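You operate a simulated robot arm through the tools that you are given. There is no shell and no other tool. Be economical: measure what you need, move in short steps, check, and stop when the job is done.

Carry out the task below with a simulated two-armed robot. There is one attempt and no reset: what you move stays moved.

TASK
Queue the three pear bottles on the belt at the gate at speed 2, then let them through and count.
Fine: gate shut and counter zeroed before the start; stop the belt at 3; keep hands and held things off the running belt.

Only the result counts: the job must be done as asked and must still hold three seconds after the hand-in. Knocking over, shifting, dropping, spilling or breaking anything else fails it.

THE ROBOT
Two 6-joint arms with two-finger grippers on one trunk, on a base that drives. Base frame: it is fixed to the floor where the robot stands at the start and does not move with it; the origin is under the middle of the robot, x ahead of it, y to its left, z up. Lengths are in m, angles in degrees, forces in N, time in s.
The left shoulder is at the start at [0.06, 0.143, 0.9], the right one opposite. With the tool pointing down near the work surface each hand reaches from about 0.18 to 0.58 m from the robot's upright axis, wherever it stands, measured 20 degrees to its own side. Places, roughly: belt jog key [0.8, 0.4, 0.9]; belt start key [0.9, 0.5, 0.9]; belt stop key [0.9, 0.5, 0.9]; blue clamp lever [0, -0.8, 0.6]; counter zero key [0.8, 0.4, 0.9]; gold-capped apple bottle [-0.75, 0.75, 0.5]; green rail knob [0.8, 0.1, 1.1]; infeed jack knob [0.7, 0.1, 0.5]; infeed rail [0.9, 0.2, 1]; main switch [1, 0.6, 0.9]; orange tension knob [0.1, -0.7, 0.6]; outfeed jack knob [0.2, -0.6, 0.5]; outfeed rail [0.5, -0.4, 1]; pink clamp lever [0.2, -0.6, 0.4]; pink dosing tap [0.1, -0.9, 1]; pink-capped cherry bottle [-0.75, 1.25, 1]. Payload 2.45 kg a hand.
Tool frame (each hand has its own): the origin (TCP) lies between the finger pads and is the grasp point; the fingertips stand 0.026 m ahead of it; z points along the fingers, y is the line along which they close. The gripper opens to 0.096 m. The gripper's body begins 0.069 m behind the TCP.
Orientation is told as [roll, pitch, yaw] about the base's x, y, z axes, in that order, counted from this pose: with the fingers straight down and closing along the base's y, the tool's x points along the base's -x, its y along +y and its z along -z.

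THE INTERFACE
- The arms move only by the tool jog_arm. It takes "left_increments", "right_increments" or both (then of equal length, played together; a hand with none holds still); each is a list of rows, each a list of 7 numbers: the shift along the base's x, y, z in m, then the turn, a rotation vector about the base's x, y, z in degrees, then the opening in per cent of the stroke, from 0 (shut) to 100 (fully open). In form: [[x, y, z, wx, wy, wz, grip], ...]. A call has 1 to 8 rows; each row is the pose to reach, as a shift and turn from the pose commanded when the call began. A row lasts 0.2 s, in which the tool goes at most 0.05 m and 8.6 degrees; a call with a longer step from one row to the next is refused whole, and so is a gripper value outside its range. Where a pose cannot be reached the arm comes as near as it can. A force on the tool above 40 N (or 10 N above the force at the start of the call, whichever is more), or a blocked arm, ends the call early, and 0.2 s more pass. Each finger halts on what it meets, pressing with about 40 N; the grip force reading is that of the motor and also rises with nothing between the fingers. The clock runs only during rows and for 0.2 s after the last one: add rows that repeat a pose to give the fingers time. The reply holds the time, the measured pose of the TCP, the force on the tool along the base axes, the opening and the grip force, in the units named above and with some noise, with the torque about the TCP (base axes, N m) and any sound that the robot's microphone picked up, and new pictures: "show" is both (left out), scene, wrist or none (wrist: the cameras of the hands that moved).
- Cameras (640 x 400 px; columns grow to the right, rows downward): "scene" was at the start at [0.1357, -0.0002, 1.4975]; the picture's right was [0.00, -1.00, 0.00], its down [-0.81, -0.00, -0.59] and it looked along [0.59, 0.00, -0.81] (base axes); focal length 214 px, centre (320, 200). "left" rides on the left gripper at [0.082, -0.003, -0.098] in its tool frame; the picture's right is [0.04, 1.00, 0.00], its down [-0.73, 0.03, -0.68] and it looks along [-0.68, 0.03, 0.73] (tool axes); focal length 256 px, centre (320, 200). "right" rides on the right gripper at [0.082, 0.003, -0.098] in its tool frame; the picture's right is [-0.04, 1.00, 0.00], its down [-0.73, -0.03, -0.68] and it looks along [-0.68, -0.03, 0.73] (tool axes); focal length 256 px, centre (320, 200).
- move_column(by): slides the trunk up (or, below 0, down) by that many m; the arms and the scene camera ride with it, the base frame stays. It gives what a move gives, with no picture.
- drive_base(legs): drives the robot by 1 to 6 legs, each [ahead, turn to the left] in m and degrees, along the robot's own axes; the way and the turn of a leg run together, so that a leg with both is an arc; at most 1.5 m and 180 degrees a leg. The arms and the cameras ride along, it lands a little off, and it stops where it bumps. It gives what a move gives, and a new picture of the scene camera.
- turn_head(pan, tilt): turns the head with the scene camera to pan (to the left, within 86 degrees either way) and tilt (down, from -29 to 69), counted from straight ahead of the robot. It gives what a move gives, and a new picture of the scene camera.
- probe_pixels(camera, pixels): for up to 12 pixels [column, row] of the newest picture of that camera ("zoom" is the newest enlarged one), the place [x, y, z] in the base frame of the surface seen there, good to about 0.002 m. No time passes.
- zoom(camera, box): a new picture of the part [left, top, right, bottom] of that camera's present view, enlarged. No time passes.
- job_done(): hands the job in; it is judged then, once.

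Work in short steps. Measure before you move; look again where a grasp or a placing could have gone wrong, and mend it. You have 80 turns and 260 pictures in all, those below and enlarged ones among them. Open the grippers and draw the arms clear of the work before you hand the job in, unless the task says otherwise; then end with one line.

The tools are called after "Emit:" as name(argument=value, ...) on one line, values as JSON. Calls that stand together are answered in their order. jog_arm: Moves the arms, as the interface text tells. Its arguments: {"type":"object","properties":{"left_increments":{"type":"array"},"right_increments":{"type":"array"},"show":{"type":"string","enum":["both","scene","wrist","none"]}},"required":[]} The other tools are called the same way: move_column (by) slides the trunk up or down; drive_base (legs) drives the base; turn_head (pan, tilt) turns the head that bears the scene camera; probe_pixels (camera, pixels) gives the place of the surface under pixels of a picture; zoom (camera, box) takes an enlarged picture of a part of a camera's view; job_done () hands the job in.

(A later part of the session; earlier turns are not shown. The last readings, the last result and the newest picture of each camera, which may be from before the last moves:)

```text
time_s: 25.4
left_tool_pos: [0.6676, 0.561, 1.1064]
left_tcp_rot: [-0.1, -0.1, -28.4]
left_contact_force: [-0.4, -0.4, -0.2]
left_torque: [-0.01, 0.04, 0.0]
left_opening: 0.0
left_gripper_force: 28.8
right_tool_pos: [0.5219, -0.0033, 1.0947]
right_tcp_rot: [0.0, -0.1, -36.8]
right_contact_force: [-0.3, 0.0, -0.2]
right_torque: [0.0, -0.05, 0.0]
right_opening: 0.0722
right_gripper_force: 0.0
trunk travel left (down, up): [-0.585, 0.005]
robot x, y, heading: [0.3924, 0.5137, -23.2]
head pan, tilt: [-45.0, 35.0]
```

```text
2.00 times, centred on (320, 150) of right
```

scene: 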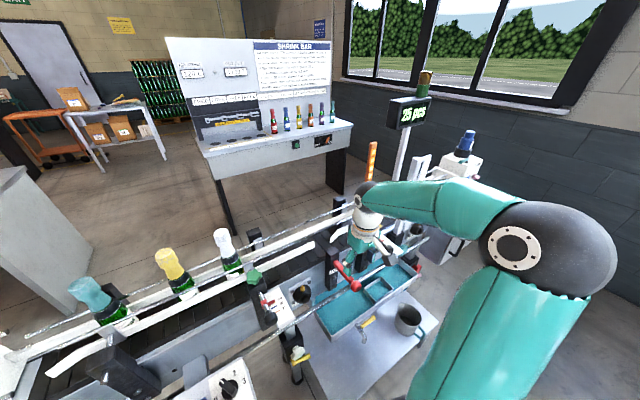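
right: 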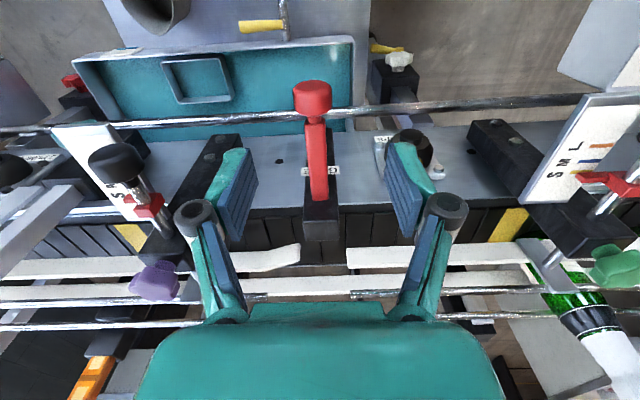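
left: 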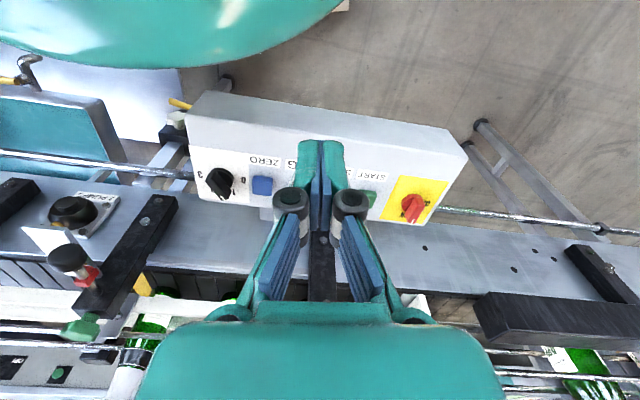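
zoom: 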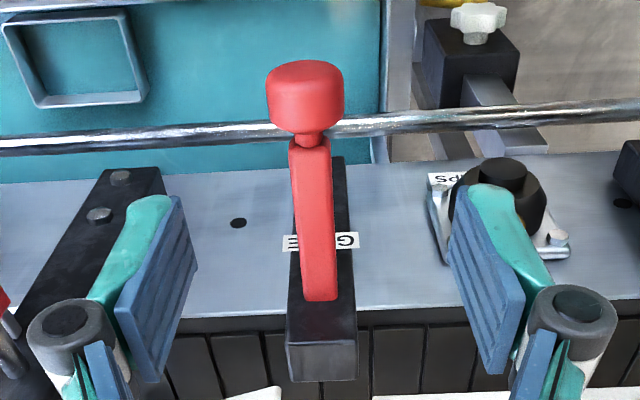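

I probe the knob, bar and pipe exactly.

Emit:
probe_pixels(camera="right", pixels=[[312, 84], [300, 100], [325, 100], [312, 108], [316, 150], [318, 195], [320, 208], [312, 238], [345, 113], [310, 255]])

Emit:
zoom(camera="scene", box=[290, 215, 370, 275])

```text
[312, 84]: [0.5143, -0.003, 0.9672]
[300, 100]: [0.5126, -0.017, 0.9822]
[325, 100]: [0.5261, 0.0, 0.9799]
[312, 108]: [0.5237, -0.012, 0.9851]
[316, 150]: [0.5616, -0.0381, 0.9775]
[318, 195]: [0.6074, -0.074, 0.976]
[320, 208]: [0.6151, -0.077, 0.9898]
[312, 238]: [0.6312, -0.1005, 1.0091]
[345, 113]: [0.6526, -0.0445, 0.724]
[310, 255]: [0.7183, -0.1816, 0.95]
```

```text
6.67 times, centred on (330, 245) of scene
```

zoom: 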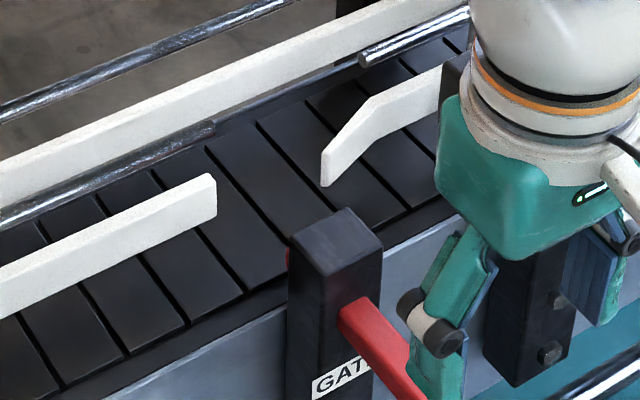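

The bar's inner end shows red at the belt side: it slides through. I descend around the knob and close on it.

Emit:
jog_arm(right_increments=[[-0.003, -0.005, -0.04, 0, 0, 0, 75], [-0.003, -0.005, -0.08, 0, 0, 0, 75], [-0.003, -0.005, -0.117, 0, 0, 0, 75], [-0.003, -0.005, -0.117, 0, 0, 0, 40], [-0.003, -0.005, -0.117, 0, 0, 0, 10], [-0.003, -0.005, -0.117, 0, 0, 0, 10]], show="wrist")

```text
time_s: 26.8
left_tool_pos: [0.6694, 0.5616, 1.1056]
left_tcp_rot: [-0.2, -0.1, -28.4]
left_contact_force: [-0.9, -0.5, 0.1]
left_torque: [0.0, 0.0, 0.02]
left_opening: 0.0
left_gripper_force: 28.3
right_tool_pos: [0.5169, -0.0061, 0.9758]
right_tcp_rot: [0.0, 0.1, -36.7]
right_contact_force: [10.5, 14.3, 0.6]
right_torque: [-0.02, -0.44, 0.2]
right_opening: 0.0319
right_gripper_force: 45.6
trunk travel left (down, up): [-0.585, 0.005]
robot x, y, heading: [0.3969, 0.5085, -23.3]
head pan, tilt: [-45.0, 35.0]
```

right: 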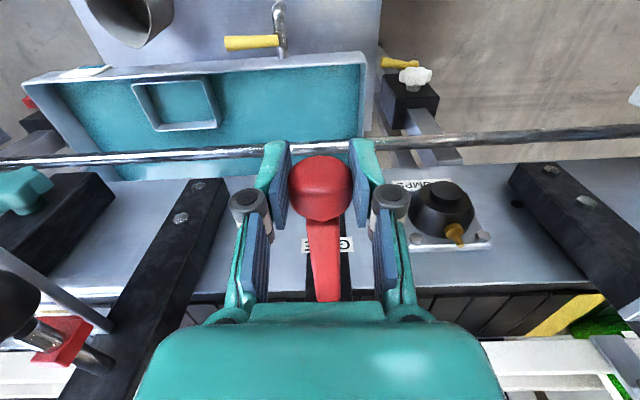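

Gripped. I push the knob in along the bar (0.799,-0.602) by up to 8 cm, watching the force.

Emit:
jog_arm(right_increments=[[0.012, -0.009, 0, 0, 0, 0, 10], [0.024, -0.018, 0, 0, 0, 0, 10], [0.036, -0.027, 0, 0, 0, 0, 10], [0.048, -0.036, 0, 0, 0, 0, 10], [0.06, -0.045, 0, 0, 0, 0, 10], [0.06, -0.045, 0, 0, 0, 0, 10]], show="both")

Emit:
zoom(camera="scene", box=[290, 195, 390, 275])

```text
time_s: 28.2
left_tool_pos: [0.6701, 0.5615, 1.1049]
left_tcp_rot: [-0.2, 0.0, -28.5]
left_contact_force: [-0.4, -0.1, -0.4]
left_torque: [0.01, -0.01, -0.01]
left_opening: 0.0
left_gripper_force: 29.0
right_tool_pos: [0.5786, -0.0508, 0.9761]
right_tcp_rot: [0.0, 0.3, -36.7]
right_contact_force: [12.4, 23.0, -11.0]
right_torque: [0.68, 0.59, 0.36]
right_opening: 0.0321
right_gripper_force: 45.0
trunk travel left (down, up): [-0.585, 0.005]
robot x, y, heading: [0.395, 0.5116, -23.4]
head pan, tilt: [-45.0, 35.0]
```

scene: 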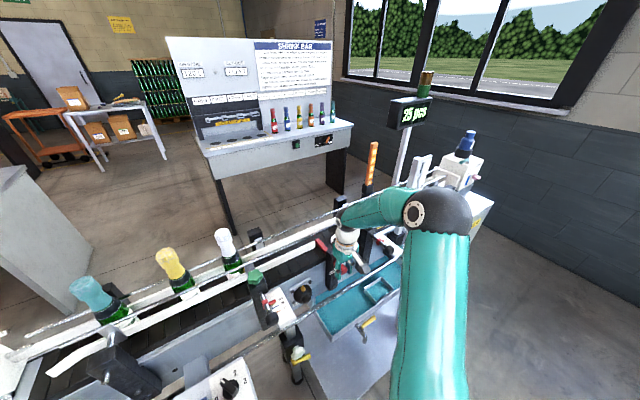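
right: 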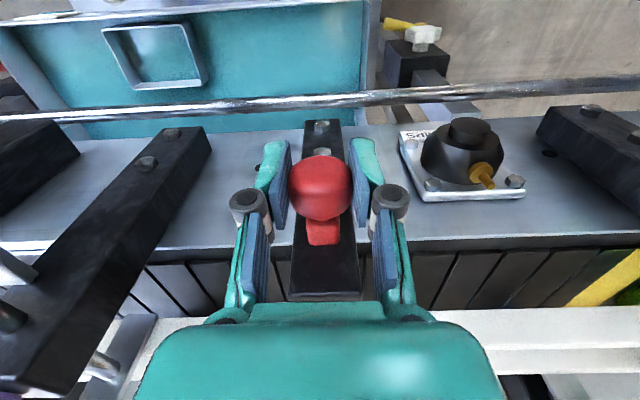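

```text
5.00 times, centred on (340, 235) of scene
```

zoom: 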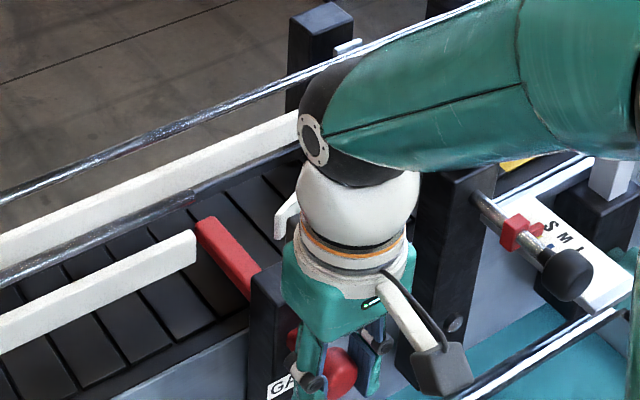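

The red bar now reaches over the belt; I push on to its stop.

Emit:
jog_arm(right_increments=[[0.008, -0.006, 0, 0, 0, 0, 10], [0.016, -0.012, 0, 0, 0, 0, 10], [0.024, -0.018, 0, 0, 0, 0, 10], [0.024, -0.018, 0, 0, 0, 0, 10]], show="wrist")

Emit:
zoom(camera="scene", box=[290, 195, 390, 275])

```text
time_s: 28.6
left_tool_pos: [0.6667, 0.5618, 1.1085]
left_tcp_rot: [-0.1, -0.1, -28.4]
left_contact_force: [0.0, -0.4, 0.3]
left_torque: [0.0, 0.03, 0.01]
left_opening: 0.0
left_gripper_force: 28.5
right_tool_pos: [0.5796, -0.0521, 0.9749]
right_tcp_rot: [0.3, 1.4, -36.7]
right_contact_force: [-6.3, 11.3, 8.1]
right_torque: [0.4, -0.3, -0.03]
right_opening: 0.0324
right_gripper_force: 44.5
trunk travel left (down, up): [-0.585, 0.005]
robot x, y, heading: [0.3941, 0.5113, -23.3]
head pan, tilt: [-45.0, 35.0]
stopped in row 2 (right hand): the force on the tool passed its limit at 43 N (the readings are from after the stop); the commanded pose is now the measured one
```

right: 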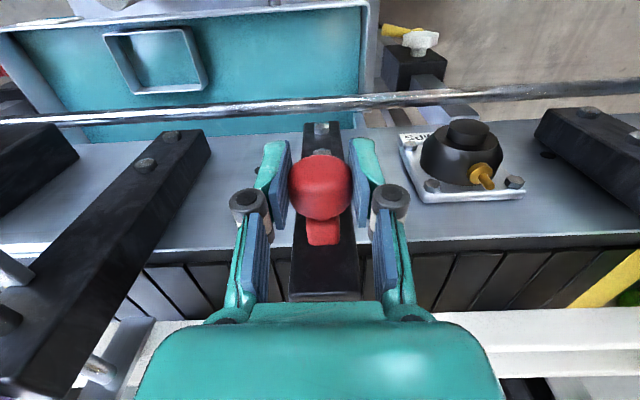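

```text
5.00 times, centred on (340, 235) of scene
```

zoom: 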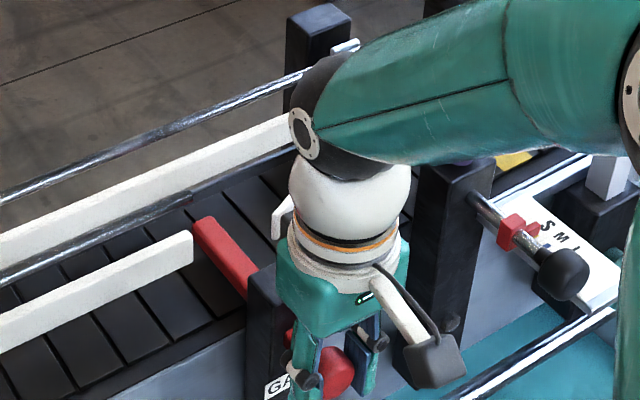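

Gate is at its stop (travel 7.8 cm). I open and lift the right hand clear.

Emit:
jog_arm(right_increments=[[0, 0, 0, 0, 0, 0, 60], [0, 0, 0, 0, 0, 0, 75], [0, 0, 0.04, 0, 0, 0, 75], [0, 0, 0.08, 0, 0, 0, 75], [-0.03, 0.022, 0.1, 0, 0, 0, 75], [-0.06, 0.045, 0.12, 0, 0, 0, 75]], show="wrist")

Emit:
turn_head(pan=-10, tilt=55)

Emit:
zoom(camera="scene", box=[240, 200, 340, 280])

```text
time_s: 30.1
left_tool_pos: [0.6672, 0.5615, 1.1069]
left_tcp_rot: [0.0, -0.1, -28.4]
left_contact_force: [-0.1, 0.3, 0.6]
left_torque: [0.0, -0.01, -0.02]
left_opening: 0.0
left_gripper_force: 28.3
right_tool_pos: [0.5155, -0.0099, 1.0976]
right_tcp_rot: [0.2, 1.1, -36.7]
right_contact_force: [-0.6, 0.4, -0.3]
right_torque: [0.02, -0.01, -0.01]
right_opening: 0.0721
right_gripper_force: 0.0
trunk travel left (down, up): [-0.585, 0.005]
robot x, y, heading: [0.3932, 0.5093, -23.3]
head pan, tilt: [-45.0, 35.0]
```

right: 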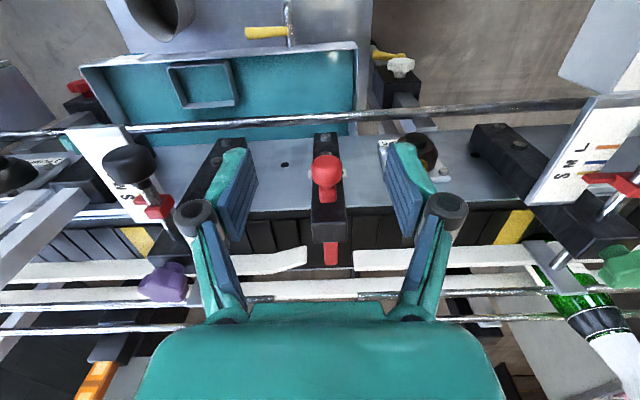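

```text
time_s: 31.1
left_tool_pos: [0.6683, 0.5603, 1.1075]
left_tcp_rot: [-0.1, -0.1, -28.5]
left_contact_force: [0.4, -0.2, 0.2]
left_torque: [0.0, 0.0, 0.03]
left_opening: 0.0001
left_gripper_force: 28.3
right_tool_pos: [0.5171, -0.0094, 1.0963]
right_tcp_rot: [0.3, 1.2, -36.7]
right_contact_force: [0.7, -0.6, 0.4]
right_torque: [-0.01, -0.02, 0.02]
right_opening: 0.072
right_gripper_force: 0.0
trunk travel left (down, up): [-0.585, 0.005]
robot x, y, heading: [0.3924, 0.513, -23.5]
head pan, tilt: [-10.0, 55.0]
```

scene: 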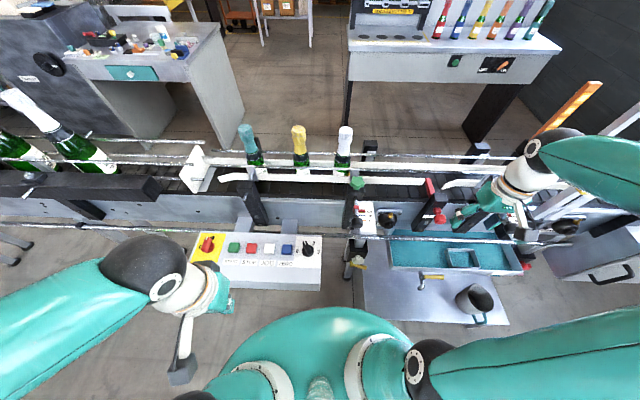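

```text
5.00 times, centred on (290, 240) of scene
```

zoom: 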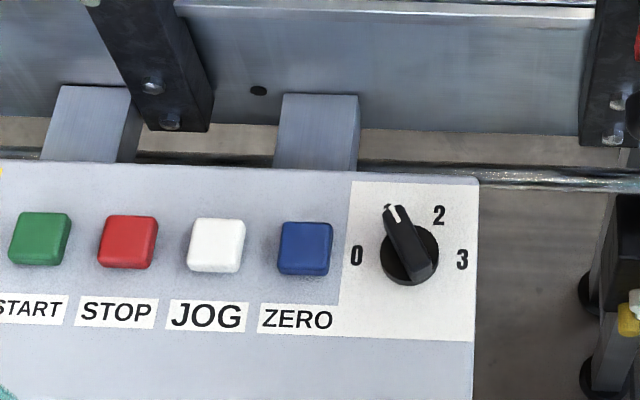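

Gate bar crosses the belt. Now I measure the selector blade and keys in the enlarged picture.

Emit:
probe_pixels(camera="zoom", pixels=[[397, 213], [410, 245], [422, 270], [356, 255], [439, 215], [462, 260], [305, 237], [215, 237], [127, 235], [40, 233], [390, 265], [465, 320]])

```text
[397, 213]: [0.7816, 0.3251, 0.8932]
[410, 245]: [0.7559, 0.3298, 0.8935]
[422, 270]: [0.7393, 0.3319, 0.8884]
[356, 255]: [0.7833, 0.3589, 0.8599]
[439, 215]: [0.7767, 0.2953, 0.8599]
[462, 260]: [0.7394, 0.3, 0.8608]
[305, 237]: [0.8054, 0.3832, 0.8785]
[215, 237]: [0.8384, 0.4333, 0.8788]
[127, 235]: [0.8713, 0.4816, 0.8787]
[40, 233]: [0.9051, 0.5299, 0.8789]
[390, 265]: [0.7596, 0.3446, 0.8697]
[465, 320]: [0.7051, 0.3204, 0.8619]
```

Selector centre about (0.761,0.329), blade at -9°, positions 60° apart; position 2 lies at -65°. I bring the left hand above it, yaw -9, slightly open.

Emit:
jog_arm(left_increments=[[0.013, -0.033, 0, 0, 0, 4, 30], [0.027, -0.066, 0, 0, 0, 8, 45], [0.04, -0.1, 0, 0, 0, 12, 45], [0.053, -0.133, -0.01, 0, 0, 16, 45], [0.066, -0.166, -0.03, 0, 0, 19.5, 45], [0.08, -0.2, -0.06, 0, 0, 19.5, 45], [0.093, -0.232, -0.09, 0, 0, 19.5, 45], [0.093, -0.232, -0.12, 0, 0, 19.5, 45]], show="wrist")

Emit:
zoom(camera="left", box=[220, 80, 420, 260])

```text
time_s: 32.9
left_tool_pos: [0.7588, 0.3246, 0.9872]
left_tcp_rot: [-0.1, 0.1, -8.9]
left_contact_force: [0.2, 0.1, 1.1]
left_torque: [0.04, 0.01, 0.01]
left_opening: 0.0432
left_gripper_force: 0.1
right_tool_pos: [0.5162, -0.0109, 1.0961]
right_tcp_rot: [0.2, 1.2, -36.6]
right_contact_force: [0.0, -0.1, 0.2]
right_torque: [-0.01, -0.02, 0.02]
right_opening: 0.0719
right_gripper_force: 0.0
trunk travel left (down, up): [-0.585, 0.005]
robot x, y, heading: [0.3932, 0.5089, -23.3]
head pan, tilt: [-10.0, 55.0]
```

left: 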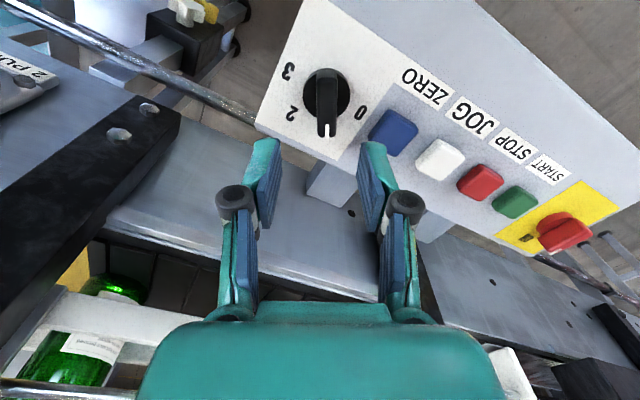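

```text
2.22 times, centred on (320, 170) of left
```

zoom: 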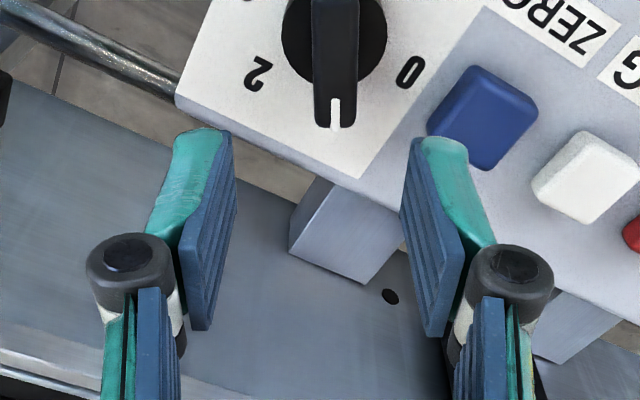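

Emit:
probe_pixels(camera="left", pixels=[[327, 75], [327, 100], [326, 125], [319, 100], [335, 100], [393, 128], [440, 156], [480, 180], [515, 200]])

```text
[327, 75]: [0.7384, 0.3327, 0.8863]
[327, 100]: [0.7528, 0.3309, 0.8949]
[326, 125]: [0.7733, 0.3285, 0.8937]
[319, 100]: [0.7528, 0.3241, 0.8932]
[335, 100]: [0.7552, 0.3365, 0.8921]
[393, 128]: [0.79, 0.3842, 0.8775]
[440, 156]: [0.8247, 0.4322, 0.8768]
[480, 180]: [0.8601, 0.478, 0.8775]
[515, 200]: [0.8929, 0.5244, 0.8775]
```

Blade centre (0.759,0.330). I descend to z 0.904 and close on the blade.

Emit:
jog_arm(left_increments=[[0, 0.005, -0.03, 0, 0, 0, 40], [0, 0.005, -0.06, 0, 0, 0, 40], [0, 0.005, -0.083, 0, 0, 0, 40], [0, 0.005, -0.083, 0, 0, 0, 20], [0, 0.005, -0.083, 0, 0, 0, 5], [0, 0.005, -0.083, 0, 0, 0, 5]], show="wrist")

```text
time_s: 34.3
left_tool_pos: [0.7593, 0.3303, 0.9049]
left_tcp_rot: [-0.2, 0.0, -8.9]
left_contact_force: [-3.1, -10.4, -4.9]
left_torque: [-0.55, -0.84, 0.07]
left_opening: 0.0156
left_gripper_force: 42.1
right_tool_pos: [0.5164, -0.0116, 1.0959]
right_tcp_rot: [0.3, 1.4, -36.8]
right_contact_force: [-0.7, -1.4, 0.6]
right_torque: [0.02, -0.03, -0.04]
right_opening: 0.0722
right_gripper_force: 0.1
trunk travel left (down, up): [-0.585, 0.005]
robot x, y, heading: [0.3929, 0.5119, -23.2]
head pan, tilt: [-10.0, 55.0]
```

left: 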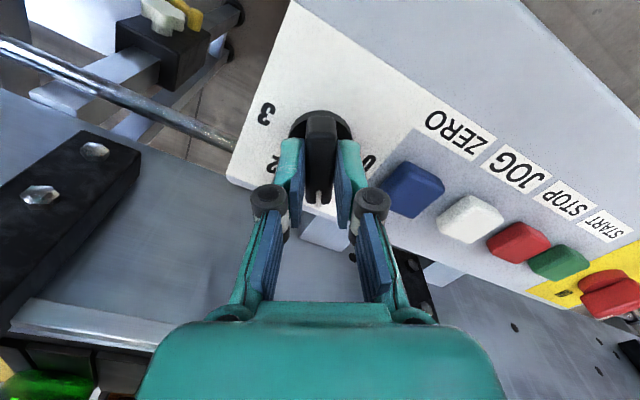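

Gripped (0.0156 m). I turn it clockwise by 58° in place.

Emit:
jog_arm(left_increments=[[0, 0, 0, 0, 0, -8, 5], [0, 0, 0, 0, 0, -16, 5], [0, 0, 0, 0, 0, -24, 5], [0, 0, 0, 0, 0, -32, 5], [0, 0, 0, 0, 0, -40, 5], [0, 0, 0, 0, 0, -48, 5], [0, 0, 0, 0, 0, -56, 5], [0, 0, 0, 0, 0, -58, 5]], show="both")

```text
time_s: 36.1
left_tool_pos: [0.7595, 0.3298, 0.9057]
left_tcp_rot: [0.1, -0.5, -67.0]
left_contact_force: [-8.2, -21.0, 29.0]
left_torque: [-0.02, 0.48, 0.04]
left_opening: 0.016
left_gripper_force: 41.8
right_tool_pos: [0.5151, -0.0118, 1.0976]
right_tcp_rot: [0.4, 1.2, -36.7]
right_contact_force: [0.2, 0.5, -0.3]
right_torque: [0.01, 0.0, -0.04]
right_opening: 0.0718
right_gripper_force: 0.0
trunk travel left (down, up): [-0.585, 0.005]
robot x, y, heading: [0.3923, 0.5098, -23.4]
head pan, tilt: [-10.0, 55.0]
```

scene: 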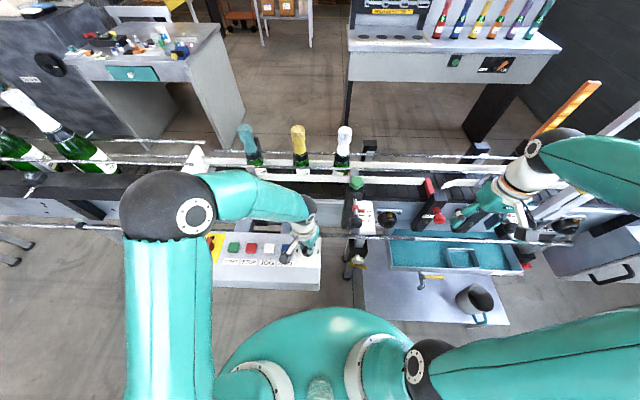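
left: 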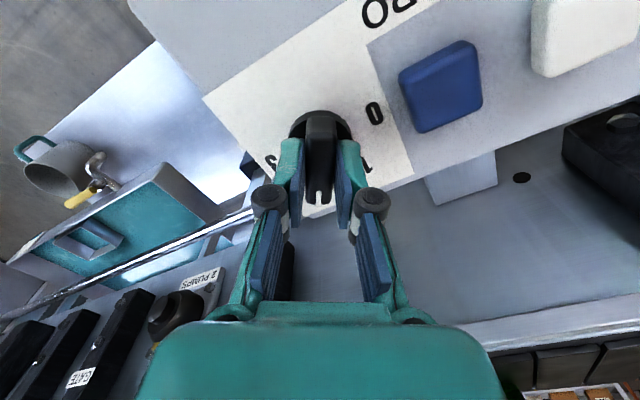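

Turned. I release, lift, and turn the hand back to see the result.

Emit:
jog_arm(left_increments=[[0, 0, 0, 0, 0, 0, 25], [0, 0, 0, 0, 0, 0, 40], [0, 0, 0.04, 0, 0, 0, 40], [0, 0, 0.08, 0, 0, 8, 20], [0, 0.01, 0.1, 0, 0, 16, 0], [0, 0.03, 0.1, 0, 0, 24, 0], [0, 0.045, 0.1, 0, 0, 32, 0], [0, 0.05, 0.1, 0, 0, 38, 0]], show="both")

Emit:
zoom(camera="left", box=[180, 40, 420, 220])

```text
time_s: 37.9
left_tool_pos: [0.7597, 0.3845, 1.004]
left_tcp_rot: [-0.1, 0.0, -28.8]
left_contact_force: [-0.4, 0.5, -0.3]
left_torque: [0.04, 0.01, 0.0]
left_opening: 0.0
left_gripper_force: 28.3
right_tool_pos: [0.5164, -0.0098, 1.0961]
right_tcp_rot: [0.3, 1.2, -36.6]
right_contact_force: [-0.1, 0.3, 0.4]
right_torque: [-0.02, 0.0, 0.01]
right_opening: 0.0722
right_gripper_force: 0.1
trunk travel left (down, up): [-0.585, 0.005]
robot x, y, heading: [0.391, 0.5112, -23.6]
head pan, tilt: [-10.0, 55.0]
```

scene: 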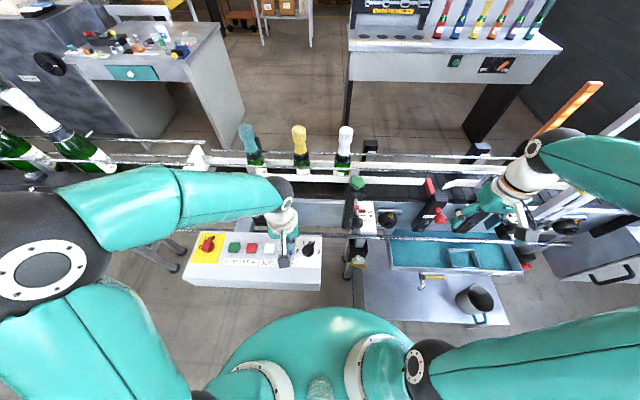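
left: 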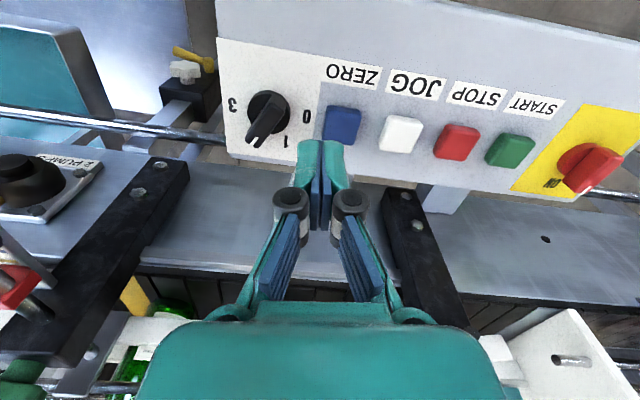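

```text
2.22 times, centred on (300, 130) of left
```

zoom: 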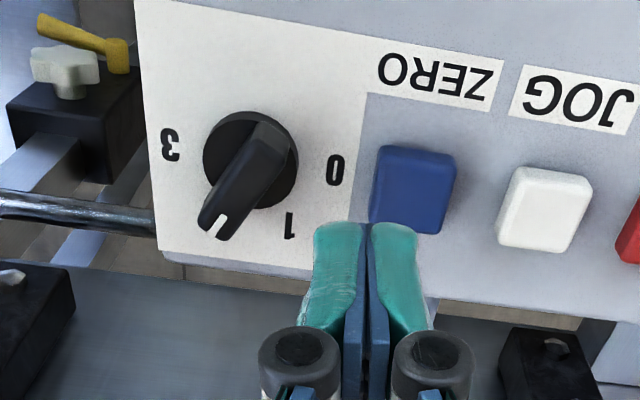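

Selector is on 2. Next I press ZERO at (0.798,0.385): descend with closed fingers to just above, then press slowly.

Emit:
jog_arm(left_increments=[[0.038, 0.001, -0.02, 0, 0, 0, 0], [0.038, 0.001, -0.06, 0, 0, 0, 0], [0.038, 0.001, -0.09, 0, 0, 0, 0], [0.038, 0.001, -0.1, 0, 0, 0, 0], [0.038, 0.001, -0.104, 0, 0, 0, 0], [0.038, 0.001, -0.108, 0, 0, 0, 0], [0.038, 0.001, -0.112, 0, 0, 0, 0], [0.038, 0.001, -0.08, 0, 0, 0, 0]], show="wrist")

Emit:
turn_head(pan=-50, tilt=40)

```text
time_s: 39.7
left_tool_pos: [0.7969, 0.3849, 0.9255]
left_tcp_rot: [0.0, 0.0, -28.9]
left_contact_force: [-0.1, -0.4, 0.5]
left_torque: [0.02, 0.0, 0.02]
left_opening: 0.0
left_gripper_force: 28.7
right_tool_pos: [0.5168, -0.0096, 1.0962]
right_tcp_rot: [0.2, 1.3, -36.6]
right_contact_force: [0.4, -0.5, 0.2]
right_torque: [-0.02, -0.01, -0.02]
right_opening: 0.072
right_gripper_force: 0.1
trunk travel left (down, up): [-0.585, 0.005]
robot x, y, heading: [0.3938, 0.5119, -23.5]
head pan, tilt: [-10.0, 55.0]
heard: click
```

left: 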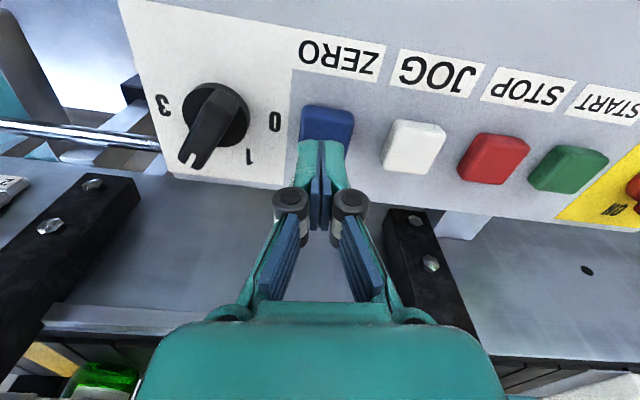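

```text
time_s: 40.7
left_tool_pos: [0.7979, 0.383, 0.9239]
left_tcp_rot: [-0.1, 0.0, -28.8]
left_contact_force: [0.2, 0.4, 0.4]
left_torque: [-0.02, -0.01, 0.02]
left_opening: 0.0
left_gripper_force: 28.7
right_tool_pos: [0.5165, -0.0112, 1.0967]
right_tcp_rot: [0.4, 1.2, -36.8]
right_contact_force: [0.0, 0.7, -0.5]
right_torque: [0.01, -0.01, 0.01]
right_opening: 0.072
right_gripper_force: 0.0
trunk travel left (down, up): [-0.585, 0.005]
robot x, y, heading: [0.3903, 0.5132, -23.3]
head pan, tilt: [-50.0, 40.0]
```

scene: 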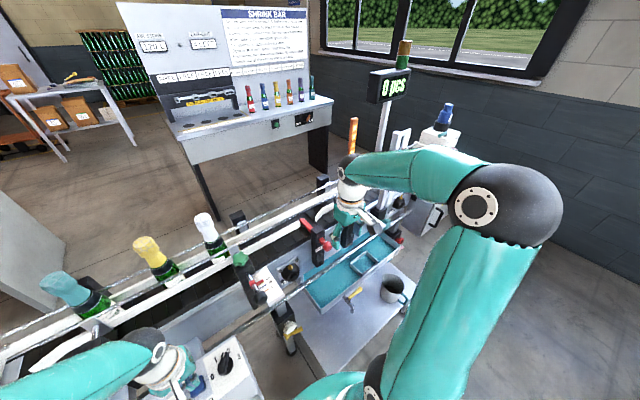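

Counter shows 0. I check that the rails are free for the bottles: probe infeed and outfeed rails in an enlarged view.

Emit:
zoom(camera="scene", box=[190, 150, 420, 310])

Emit:
zoom(camera="right", box=[0, 200, 320, 400])

```text
2.50 times, centred on (305, 230) of scene
```

zoom: 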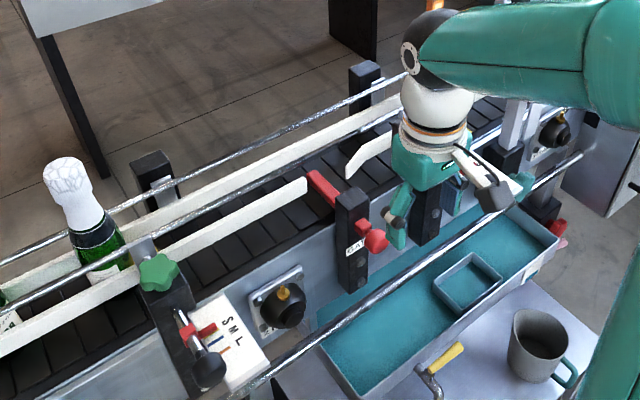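

```text
2.00 times, centred on (160, 300) of right
```

zoom: 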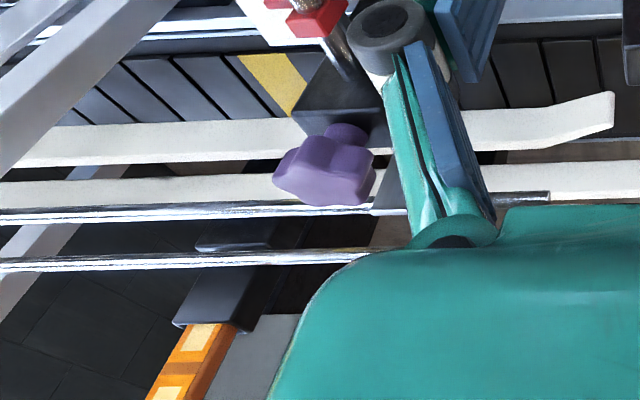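

Emit:
probe_pixels(camera="scene", pixels=[[297, 223], [285, 231], [270, 239], [325, 208], [321, 212], [297, 205], [275, 216], [322, 194], [225, 252], [222, 255], [206, 235]])

Emit:
probe_pixels(camera="right", pixels=[[60, 270], [120, 266], [250, 263], [60, 295], [120, 292], [270, 290], [400, 258], [400, 285], [500, 258], [500, 284]])

```text
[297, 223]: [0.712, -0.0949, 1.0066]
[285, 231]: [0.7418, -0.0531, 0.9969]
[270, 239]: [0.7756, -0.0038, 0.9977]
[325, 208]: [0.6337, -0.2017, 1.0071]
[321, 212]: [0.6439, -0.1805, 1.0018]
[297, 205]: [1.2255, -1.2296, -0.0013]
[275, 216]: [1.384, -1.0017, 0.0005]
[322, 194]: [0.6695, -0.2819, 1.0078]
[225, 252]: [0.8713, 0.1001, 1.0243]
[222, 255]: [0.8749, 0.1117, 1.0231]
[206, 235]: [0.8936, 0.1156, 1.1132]
```

```text
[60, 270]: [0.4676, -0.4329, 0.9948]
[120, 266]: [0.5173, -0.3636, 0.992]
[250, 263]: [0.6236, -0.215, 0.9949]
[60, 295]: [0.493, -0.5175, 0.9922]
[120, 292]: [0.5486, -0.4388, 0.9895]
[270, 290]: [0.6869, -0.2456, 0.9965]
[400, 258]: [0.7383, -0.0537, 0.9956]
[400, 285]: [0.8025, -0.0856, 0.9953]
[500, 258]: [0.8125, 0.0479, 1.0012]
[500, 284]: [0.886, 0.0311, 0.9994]
```

Infeed and outfeed rails line up (both S) and the bottles fit. I move the left fingertips over START (0.899,0.527).

Emit:
jog_arm(left_increments=[[0, 0, 0.03, 0, 0, 0, 0], [0.025, 0.036, 0.03, 0, 0, 0, 0], [0.05, 0.072, 0.03, 0, 0, 0, 0], [0.075, 0.108, 0.03, 0, 0, 0, 0], [0.101, 0.144, 0.03, 0, 0, 0, 0], [0.101, 0.144, 0.0, 0, 0, 0, 0], [0.101, 0.144, 0.0, 0, 0, 0, 0]], show="wrist")

```text
time_s: 42.3
left_tool_pos: [0.8998, 0.5293, 0.9208]
left_tcp_rot: [-0.1, 0.1, -28.9]
left_contact_force: [-0.7, -0.5, -0.1]
left_torque: [0.0, -0.02, -0.01]
left_opening: 0.0002
left_gripper_force: 28.6
right_tool_pos: [0.5165, -0.011, 1.097]
right_tcp_rot: [0.4, 1.2, -36.7]
right_contact_force: [0.4, -1.4, 0.1]
right_torque: [-0.04, -0.04, -0.01]
right_opening: 0.0719
right_gripper_force: 0.0
trunk travel left (down, up): [-0.585, 0.005]
robot x, y, heading: [0.3952, 0.5123, -23.1]
head pan, tilt: [-50.0, 40.0]
```

left: 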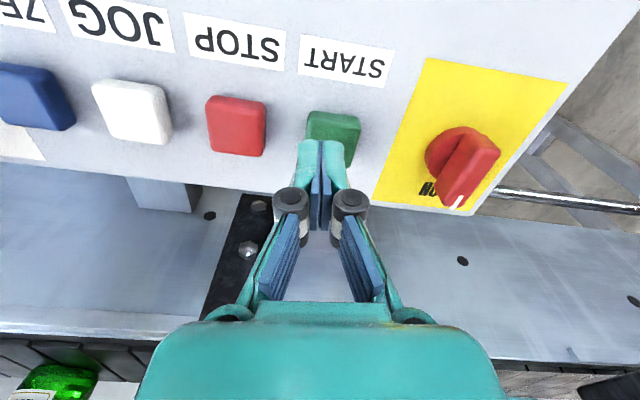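

Over START. I press, lift, and go over STOP in the same call.

Emit:
jog_arm(left_increments=[[0, 0, -0.018, 0, 0, 0, 0], [0, 0, -0.023, 0, 0, 0, 0], [0, 0, -0.028, 0, 0, 0, 0], [0, 0, -0.029, 0, 0, 0, 0], [0, 0, 0, 0, 0, 0, 0], [0, 0, 0.015, 0, 0, 0, 0], [-0.017, -0.024, 0.015, 0, 0, 0, 0], [-0.034, -0.048, 0.005, 0, 0, 0, 0]], show="both")

```text
time_s: 44.1
left_tool_pos: [0.8664, 0.4798, 0.9259]
left_tcp_rot: [0.0, 0.0, -29.0]
left_contact_force: [0.1, -0.5, 0.3]
left_torque: [0.01, 0.04, 0.02]
left_opening: 0.0002
left_gripper_force: 28.6
right_tool_pos: [0.5162, -0.0101, 1.0957]
right_tcp_rot: [0.3, 1.4, -36.6]
right_contact_force: [-0.1, 0.9, -0.1]
right_torque: [0.0, -0.01, 0.02]
right_opening: 0.072
right_gripper_force: 0.1
trunk travel left (down, up): [-0.585, 0.005]
robot x, y, heading: [0.3892, 0.5066, -23.2]
head pan, tilt: [-50.0, 40.0]
heard: click
```

scene: 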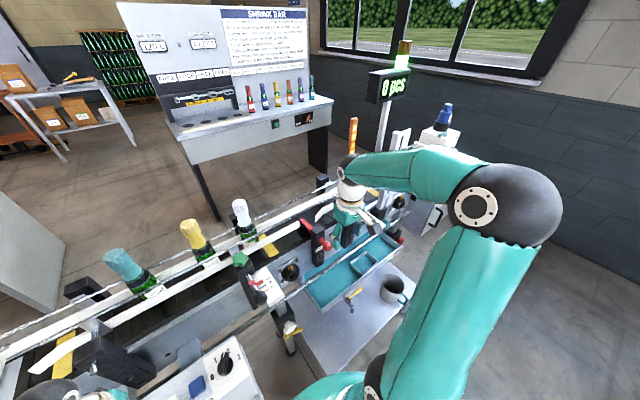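
left: 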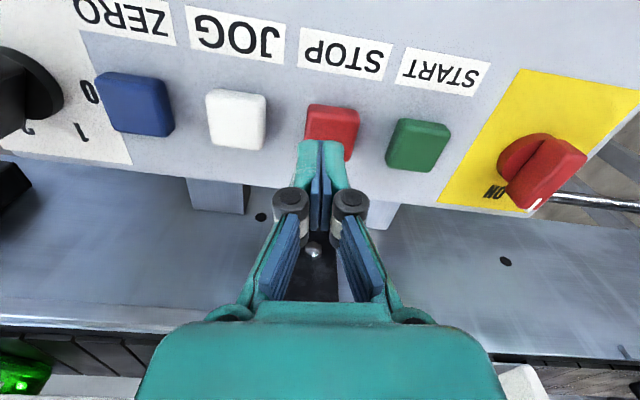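

Belt runs (green lamp), bottles advance toward the gate. I wait with hands still.

Emit:
jog_arm(left_increments=[[0, 0, 0, 0, 0, 0, 0], [0, 0, 0, 0, 0, 0, 0], [0, 0, 0, 0, 0, 0, 0], [0, 0, 0, 0, 0, 0, 0], [0, 0, 0, 0, 0, 0, 0], [0, 0, 0, 0, 0, 0, 0], [0, 0, 0, 0, 0, 0, 0], [0, 0, 0, 0, 0, 0, 0]], show="scene")

```text
time_s: 45.9
left_tool_pos: [0.8671, 0.48, 0.9275]
left_tcp_rot: [-0.1, -0.1, -28.9]
left_contact_force: [-0.5, 0.7, 0.2]
left_torque: [0.02, 0.01, -0.02]
left_opening: 0.0
left_gripper_force: 29.0
right_tool_pos: [0.5172, -0.0106, 1.0949]
right_tcp_rot: [0.3, 1.2, -36.7]
right_contact_force: [0.3, 0.1, 0.2]
right_torque: [-0.01, -0.03, -0.01]
right_opening: 0.0721
right_gripper_force: 0.0
trunk travel left (down, up): [-0.585, 0.005]
robot x, y, heading: [0.3947, 0.5099, -23.4]
head pan, tilt: [-50.0, 40.0]
```

scene: 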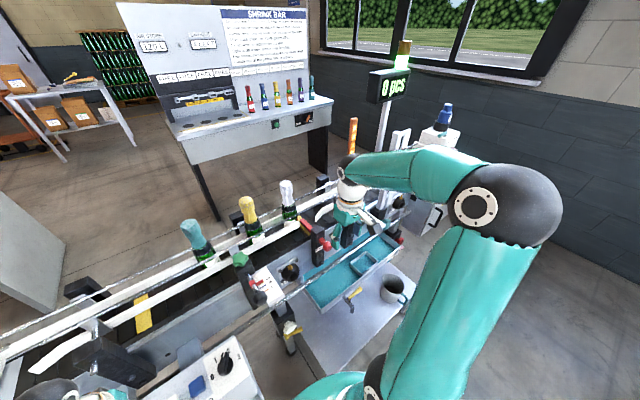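

White bottle is near the gate. I wait on for the others to close up.

Emit:
jog_arm(left_increments=[[0, 0, 0, 0, 0, 0, 0], [0, 0, 0, 0, 0, 0, 0], [0, 0, 0, 0, 0, 0, 0], [0, 0, 0, 0, 0, 0, 0], [0, 0, 0, 0, 0, 0, 0], [0, 0, 0, 0, 0, 0, 0], [0, 0, 0, 0, 0, 0, 0], [0, 0, 0, 0, 0, 0, 0]], show="scene")

Emit:
zoom(camera="scene", box=[160, 160, 360, 290])

```text
time_s: 47.7
left_tool_pos: [0.8666, 0.48, 0.927]
left_tcp_rot: [-0.2, 0.0, -28.9]
left_contact_force: [-0.3, 1.1, -0.6]
left_torque: [0.0, -0.03, 0.0]
left_opening: 0.0001
left_gripper_force: 29.0
right_tool_pos: [0.5174, -0.0108, 1.095]
right_tcp_rot: [0.3, 1.3, -36.7]
right_contact_force: [0.1, -0.5, -0.3]
right_torque: [-0.02, 0.02, 0.03]
right_opening: 0.0718
right_gripper_force: 0.1
trunk travel left (down, up): [-0.585, 0.005]
robot x, y, heading: [0.3945, 0.5118, -23.3]
head pan, tilt: [-50.0, 40.0]
```

scene: 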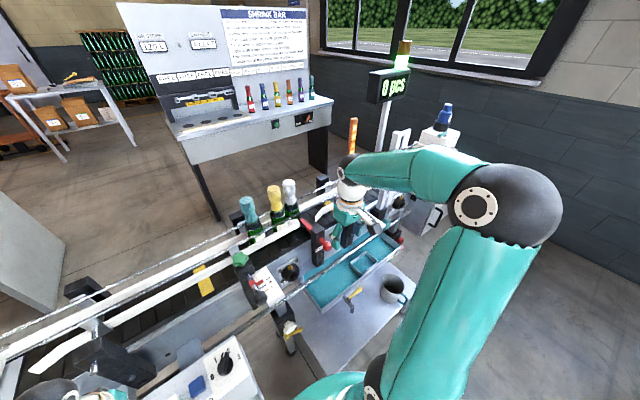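

```text
3.08 times, centred on (260, 225) of scene
```

zoom: 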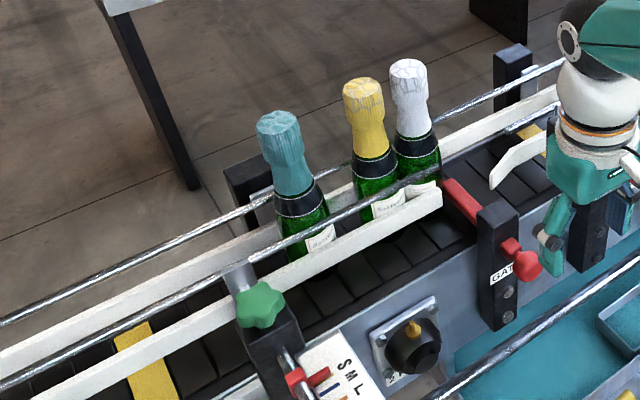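

White and gold are queued, teal about 5 cm behind. I bring the open right hand back around the gate knob meanwhile.

Emit:
jog_arm(right_increments=[[0.03, -0.022, -0.02, 0, 0, 0, 75], [0.06, -0.045, -0.04, 0, 0, 0, 75], [0.06, -0.045, -0.08, 0, 0, 0, 75], [0.06, -0.045, -0.12, 0, 0, 0, 75], [0.06, -0.045, -0.12, 0, 0, 0, 75]], show="both")

Emit:
zoom(camera="scene", box=[160, 160, 360, 290])

```text
time_s: 48.9
left_tool_pos: [0.8668, 0.4801, 0.9282]
left_tcp_rot: [-0.1, 0.0, -28.8]
left_contact_force: [-0.1, 0.8, 0.1]
left_torque: [-0.02, -0.02, 0.03]
left_opening: 0.0001
left_gripper_force: 28.6
right_tool_pos: [0.5776, -0.0567, 0.9726]
right_tcp_rot: [0.2, 1.2, -36.6]
right_contact_force: [0.6, -0.3, -0.1]
right_torque: [-0.02, -0.02, 0.0]
right_opening: 0.0719
right_gripper_force: 0.1
trunk travel left (down, up): [-0.585, 0.005]
robot x, y, heading: [0.3906, 0.5069, -23.4]
head pan, tilt: [-50.0, 40.0]
```

scene: 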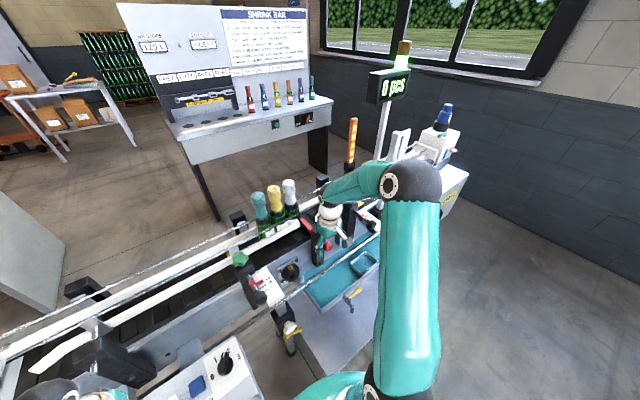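
right: 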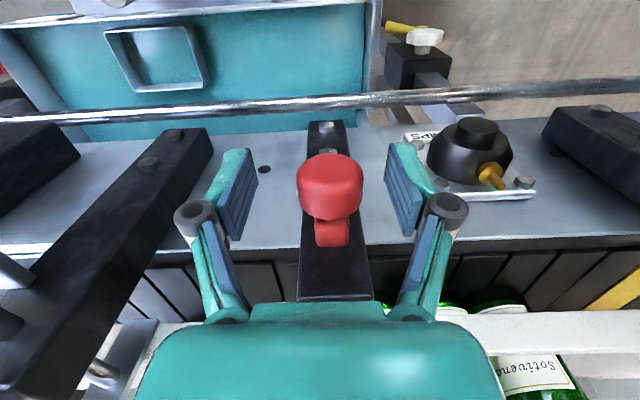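

```text
3.08 times, centred on (260, 225) of scene
```

zoom: 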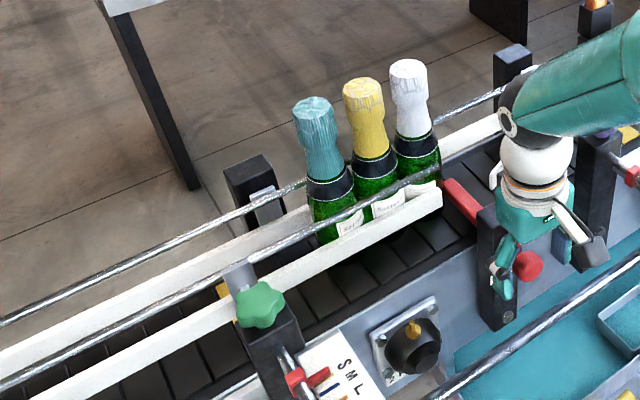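

All three are queued. I close on the knob (shifted 4 mm sideways).

Emit:
jog_arm(right_increments=[[0.002, 0.003, 0.002, 0, 0, 0, 50], [0.002, 0.003, 0.002, 0, 0, 0, 25], [0.002, 0.003, 0.002, 0, 0, 0, 10], [0.002, 0.003, 0.002, 0, 0, 0, 10], [0.002, 0.003, 0.002, 0, 0, 0, 10]], show="both")

```text
time_s: 50.1
left_tool_pos: [0.867, 0.4793, 0.9265]
left_tcp_rot: [-0.2, 0.1, -29.0]
left_contact_force: [0.3, 0.0, -0.5]
left_torque: [0.0, -0.01, 0.02]
left_opening: 0.0002
left_gripper_force: 28.4
right_tool_pos: [0.5812, -0.0527, 0.9746]
right_tcp_rot: [0.2, 1.2, -36.7]
right_contact_force: [1.8, 3.1, 1.2]
right_torque: [0.05, -0.02, -0.06]
right_opening: 0.032
right_gripper_force: 44.2
trunk travel left (down, up): [-0.585, 0.005]
robot x, y, heading: [0.3934, 0.5073, -23.3]
head pan, tilt: [-50.0, 40.0]
```

scene: 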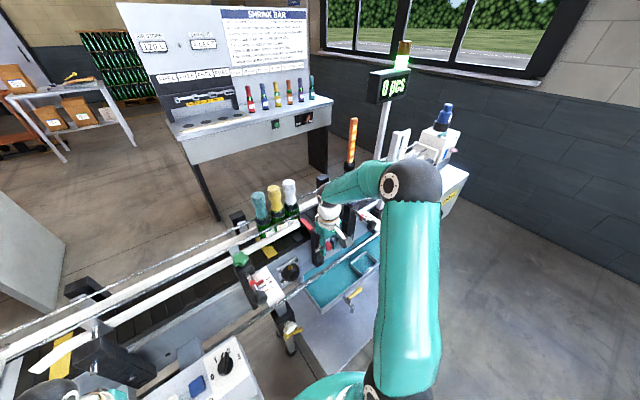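
right: 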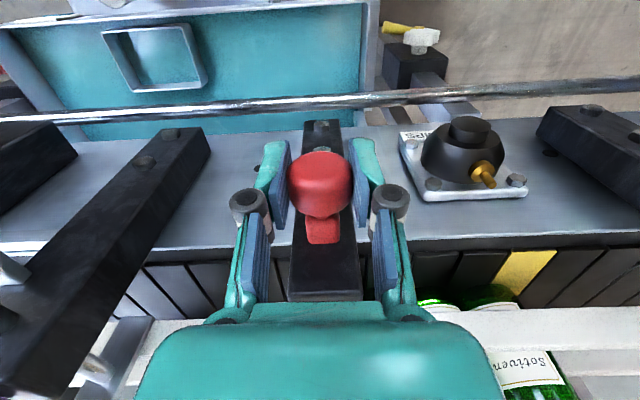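

Knob held. I pull the gate open by 7.8 cm.

Emit:
jog_arm(right_increments=[[-0.016, 0.012, 0, 0, 0, 0, 10], [-0.032, 0.0235, 0, 0, 0, 0, 10], [-0.048, 0.0355, 0, 0, 0, 0, 10], [-0.0625, 0.046, 0, 0, 0, 0, 10], [-0.0625, 0.046, 0, 0, 0, 0, 10]], show="both")

Emit:
zoom(camera="scene", box=[240, 60, 440, 260])

```text
time_s: 51.3
left_tool_pos: [0.8658, 0.4766, 0.9268]
left_tcp_rot: [0.0, 0.0, -28.8]
left_contact_force: [-0.3, -0.1, 0.1]
left_torque: [0.03, 0.0, -0.01]
left_opening: 0.0
left_gripper_force: 28.2
right_tool_pos: [0.519, -0.0088, 0.9747]
right_tcp_rot: [0.2, 1.0, -36.7]
right_contact_force: [-5.2, -17.8, 6.4]
right_torque: [-0.27, -0.08, -0.19]
right_opening: 0.0321
right_gripper_force: 45.3
trunk travel left (down, up): [-0.585, 0.005]
robot x, y, heading: [0.3896, 0.5077, -23.1]
head pan, tilt: [-50.0, 40.0]
```

scene: 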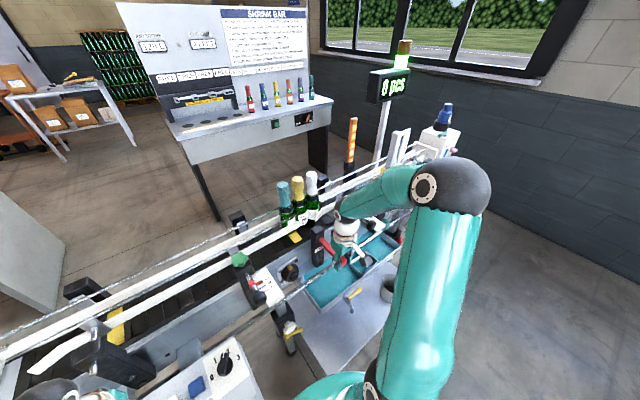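
right: 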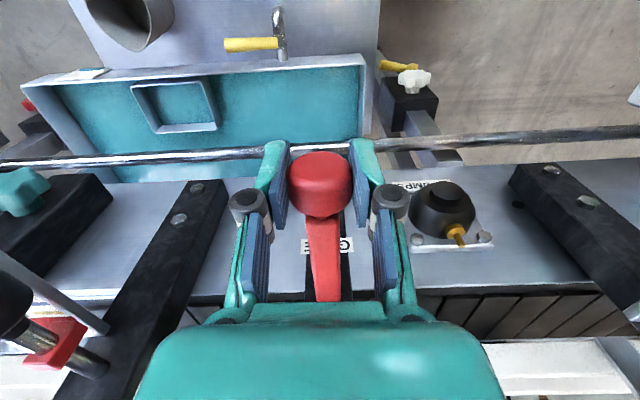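

```text
2.00 times, centred on (340, 160) of scene
```

zoom: 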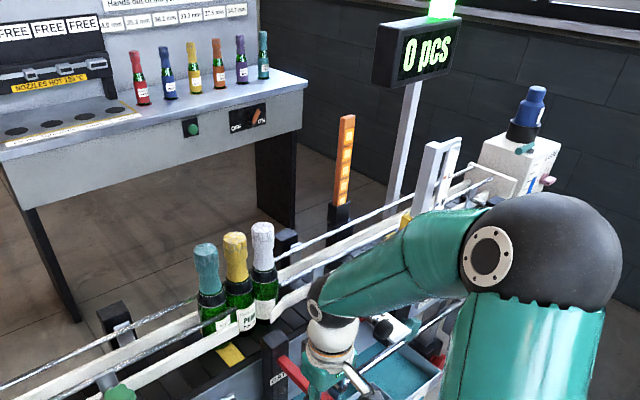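

Gate open, bottles pass it, counter 0. I release the knob and lift the right hand back while they travel.

Emit:
jog_arm(right_increments=[[0, 0, 0, 0, 0, 0, 50], [0, 0, 0, 0, 0, 0, 75], [0, 0, 0.04, 0, 0, 0, 75], [-0.02, 0.02, 0.08, 0, 0, 0, 75], [-0.05, 0.04, 0.12, 0, 0, 0, 75]], show="scene")

Emit:
zoom(camera="scene", box=[240, 60, 440, 260])

```text
refused: row 5 steps farther than a row can; nothing moved
```

```text
2.00 times, centred on (340, 160) of scene
```

zoom: 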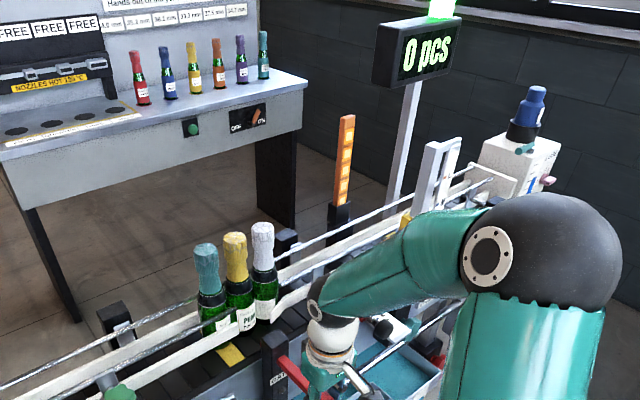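

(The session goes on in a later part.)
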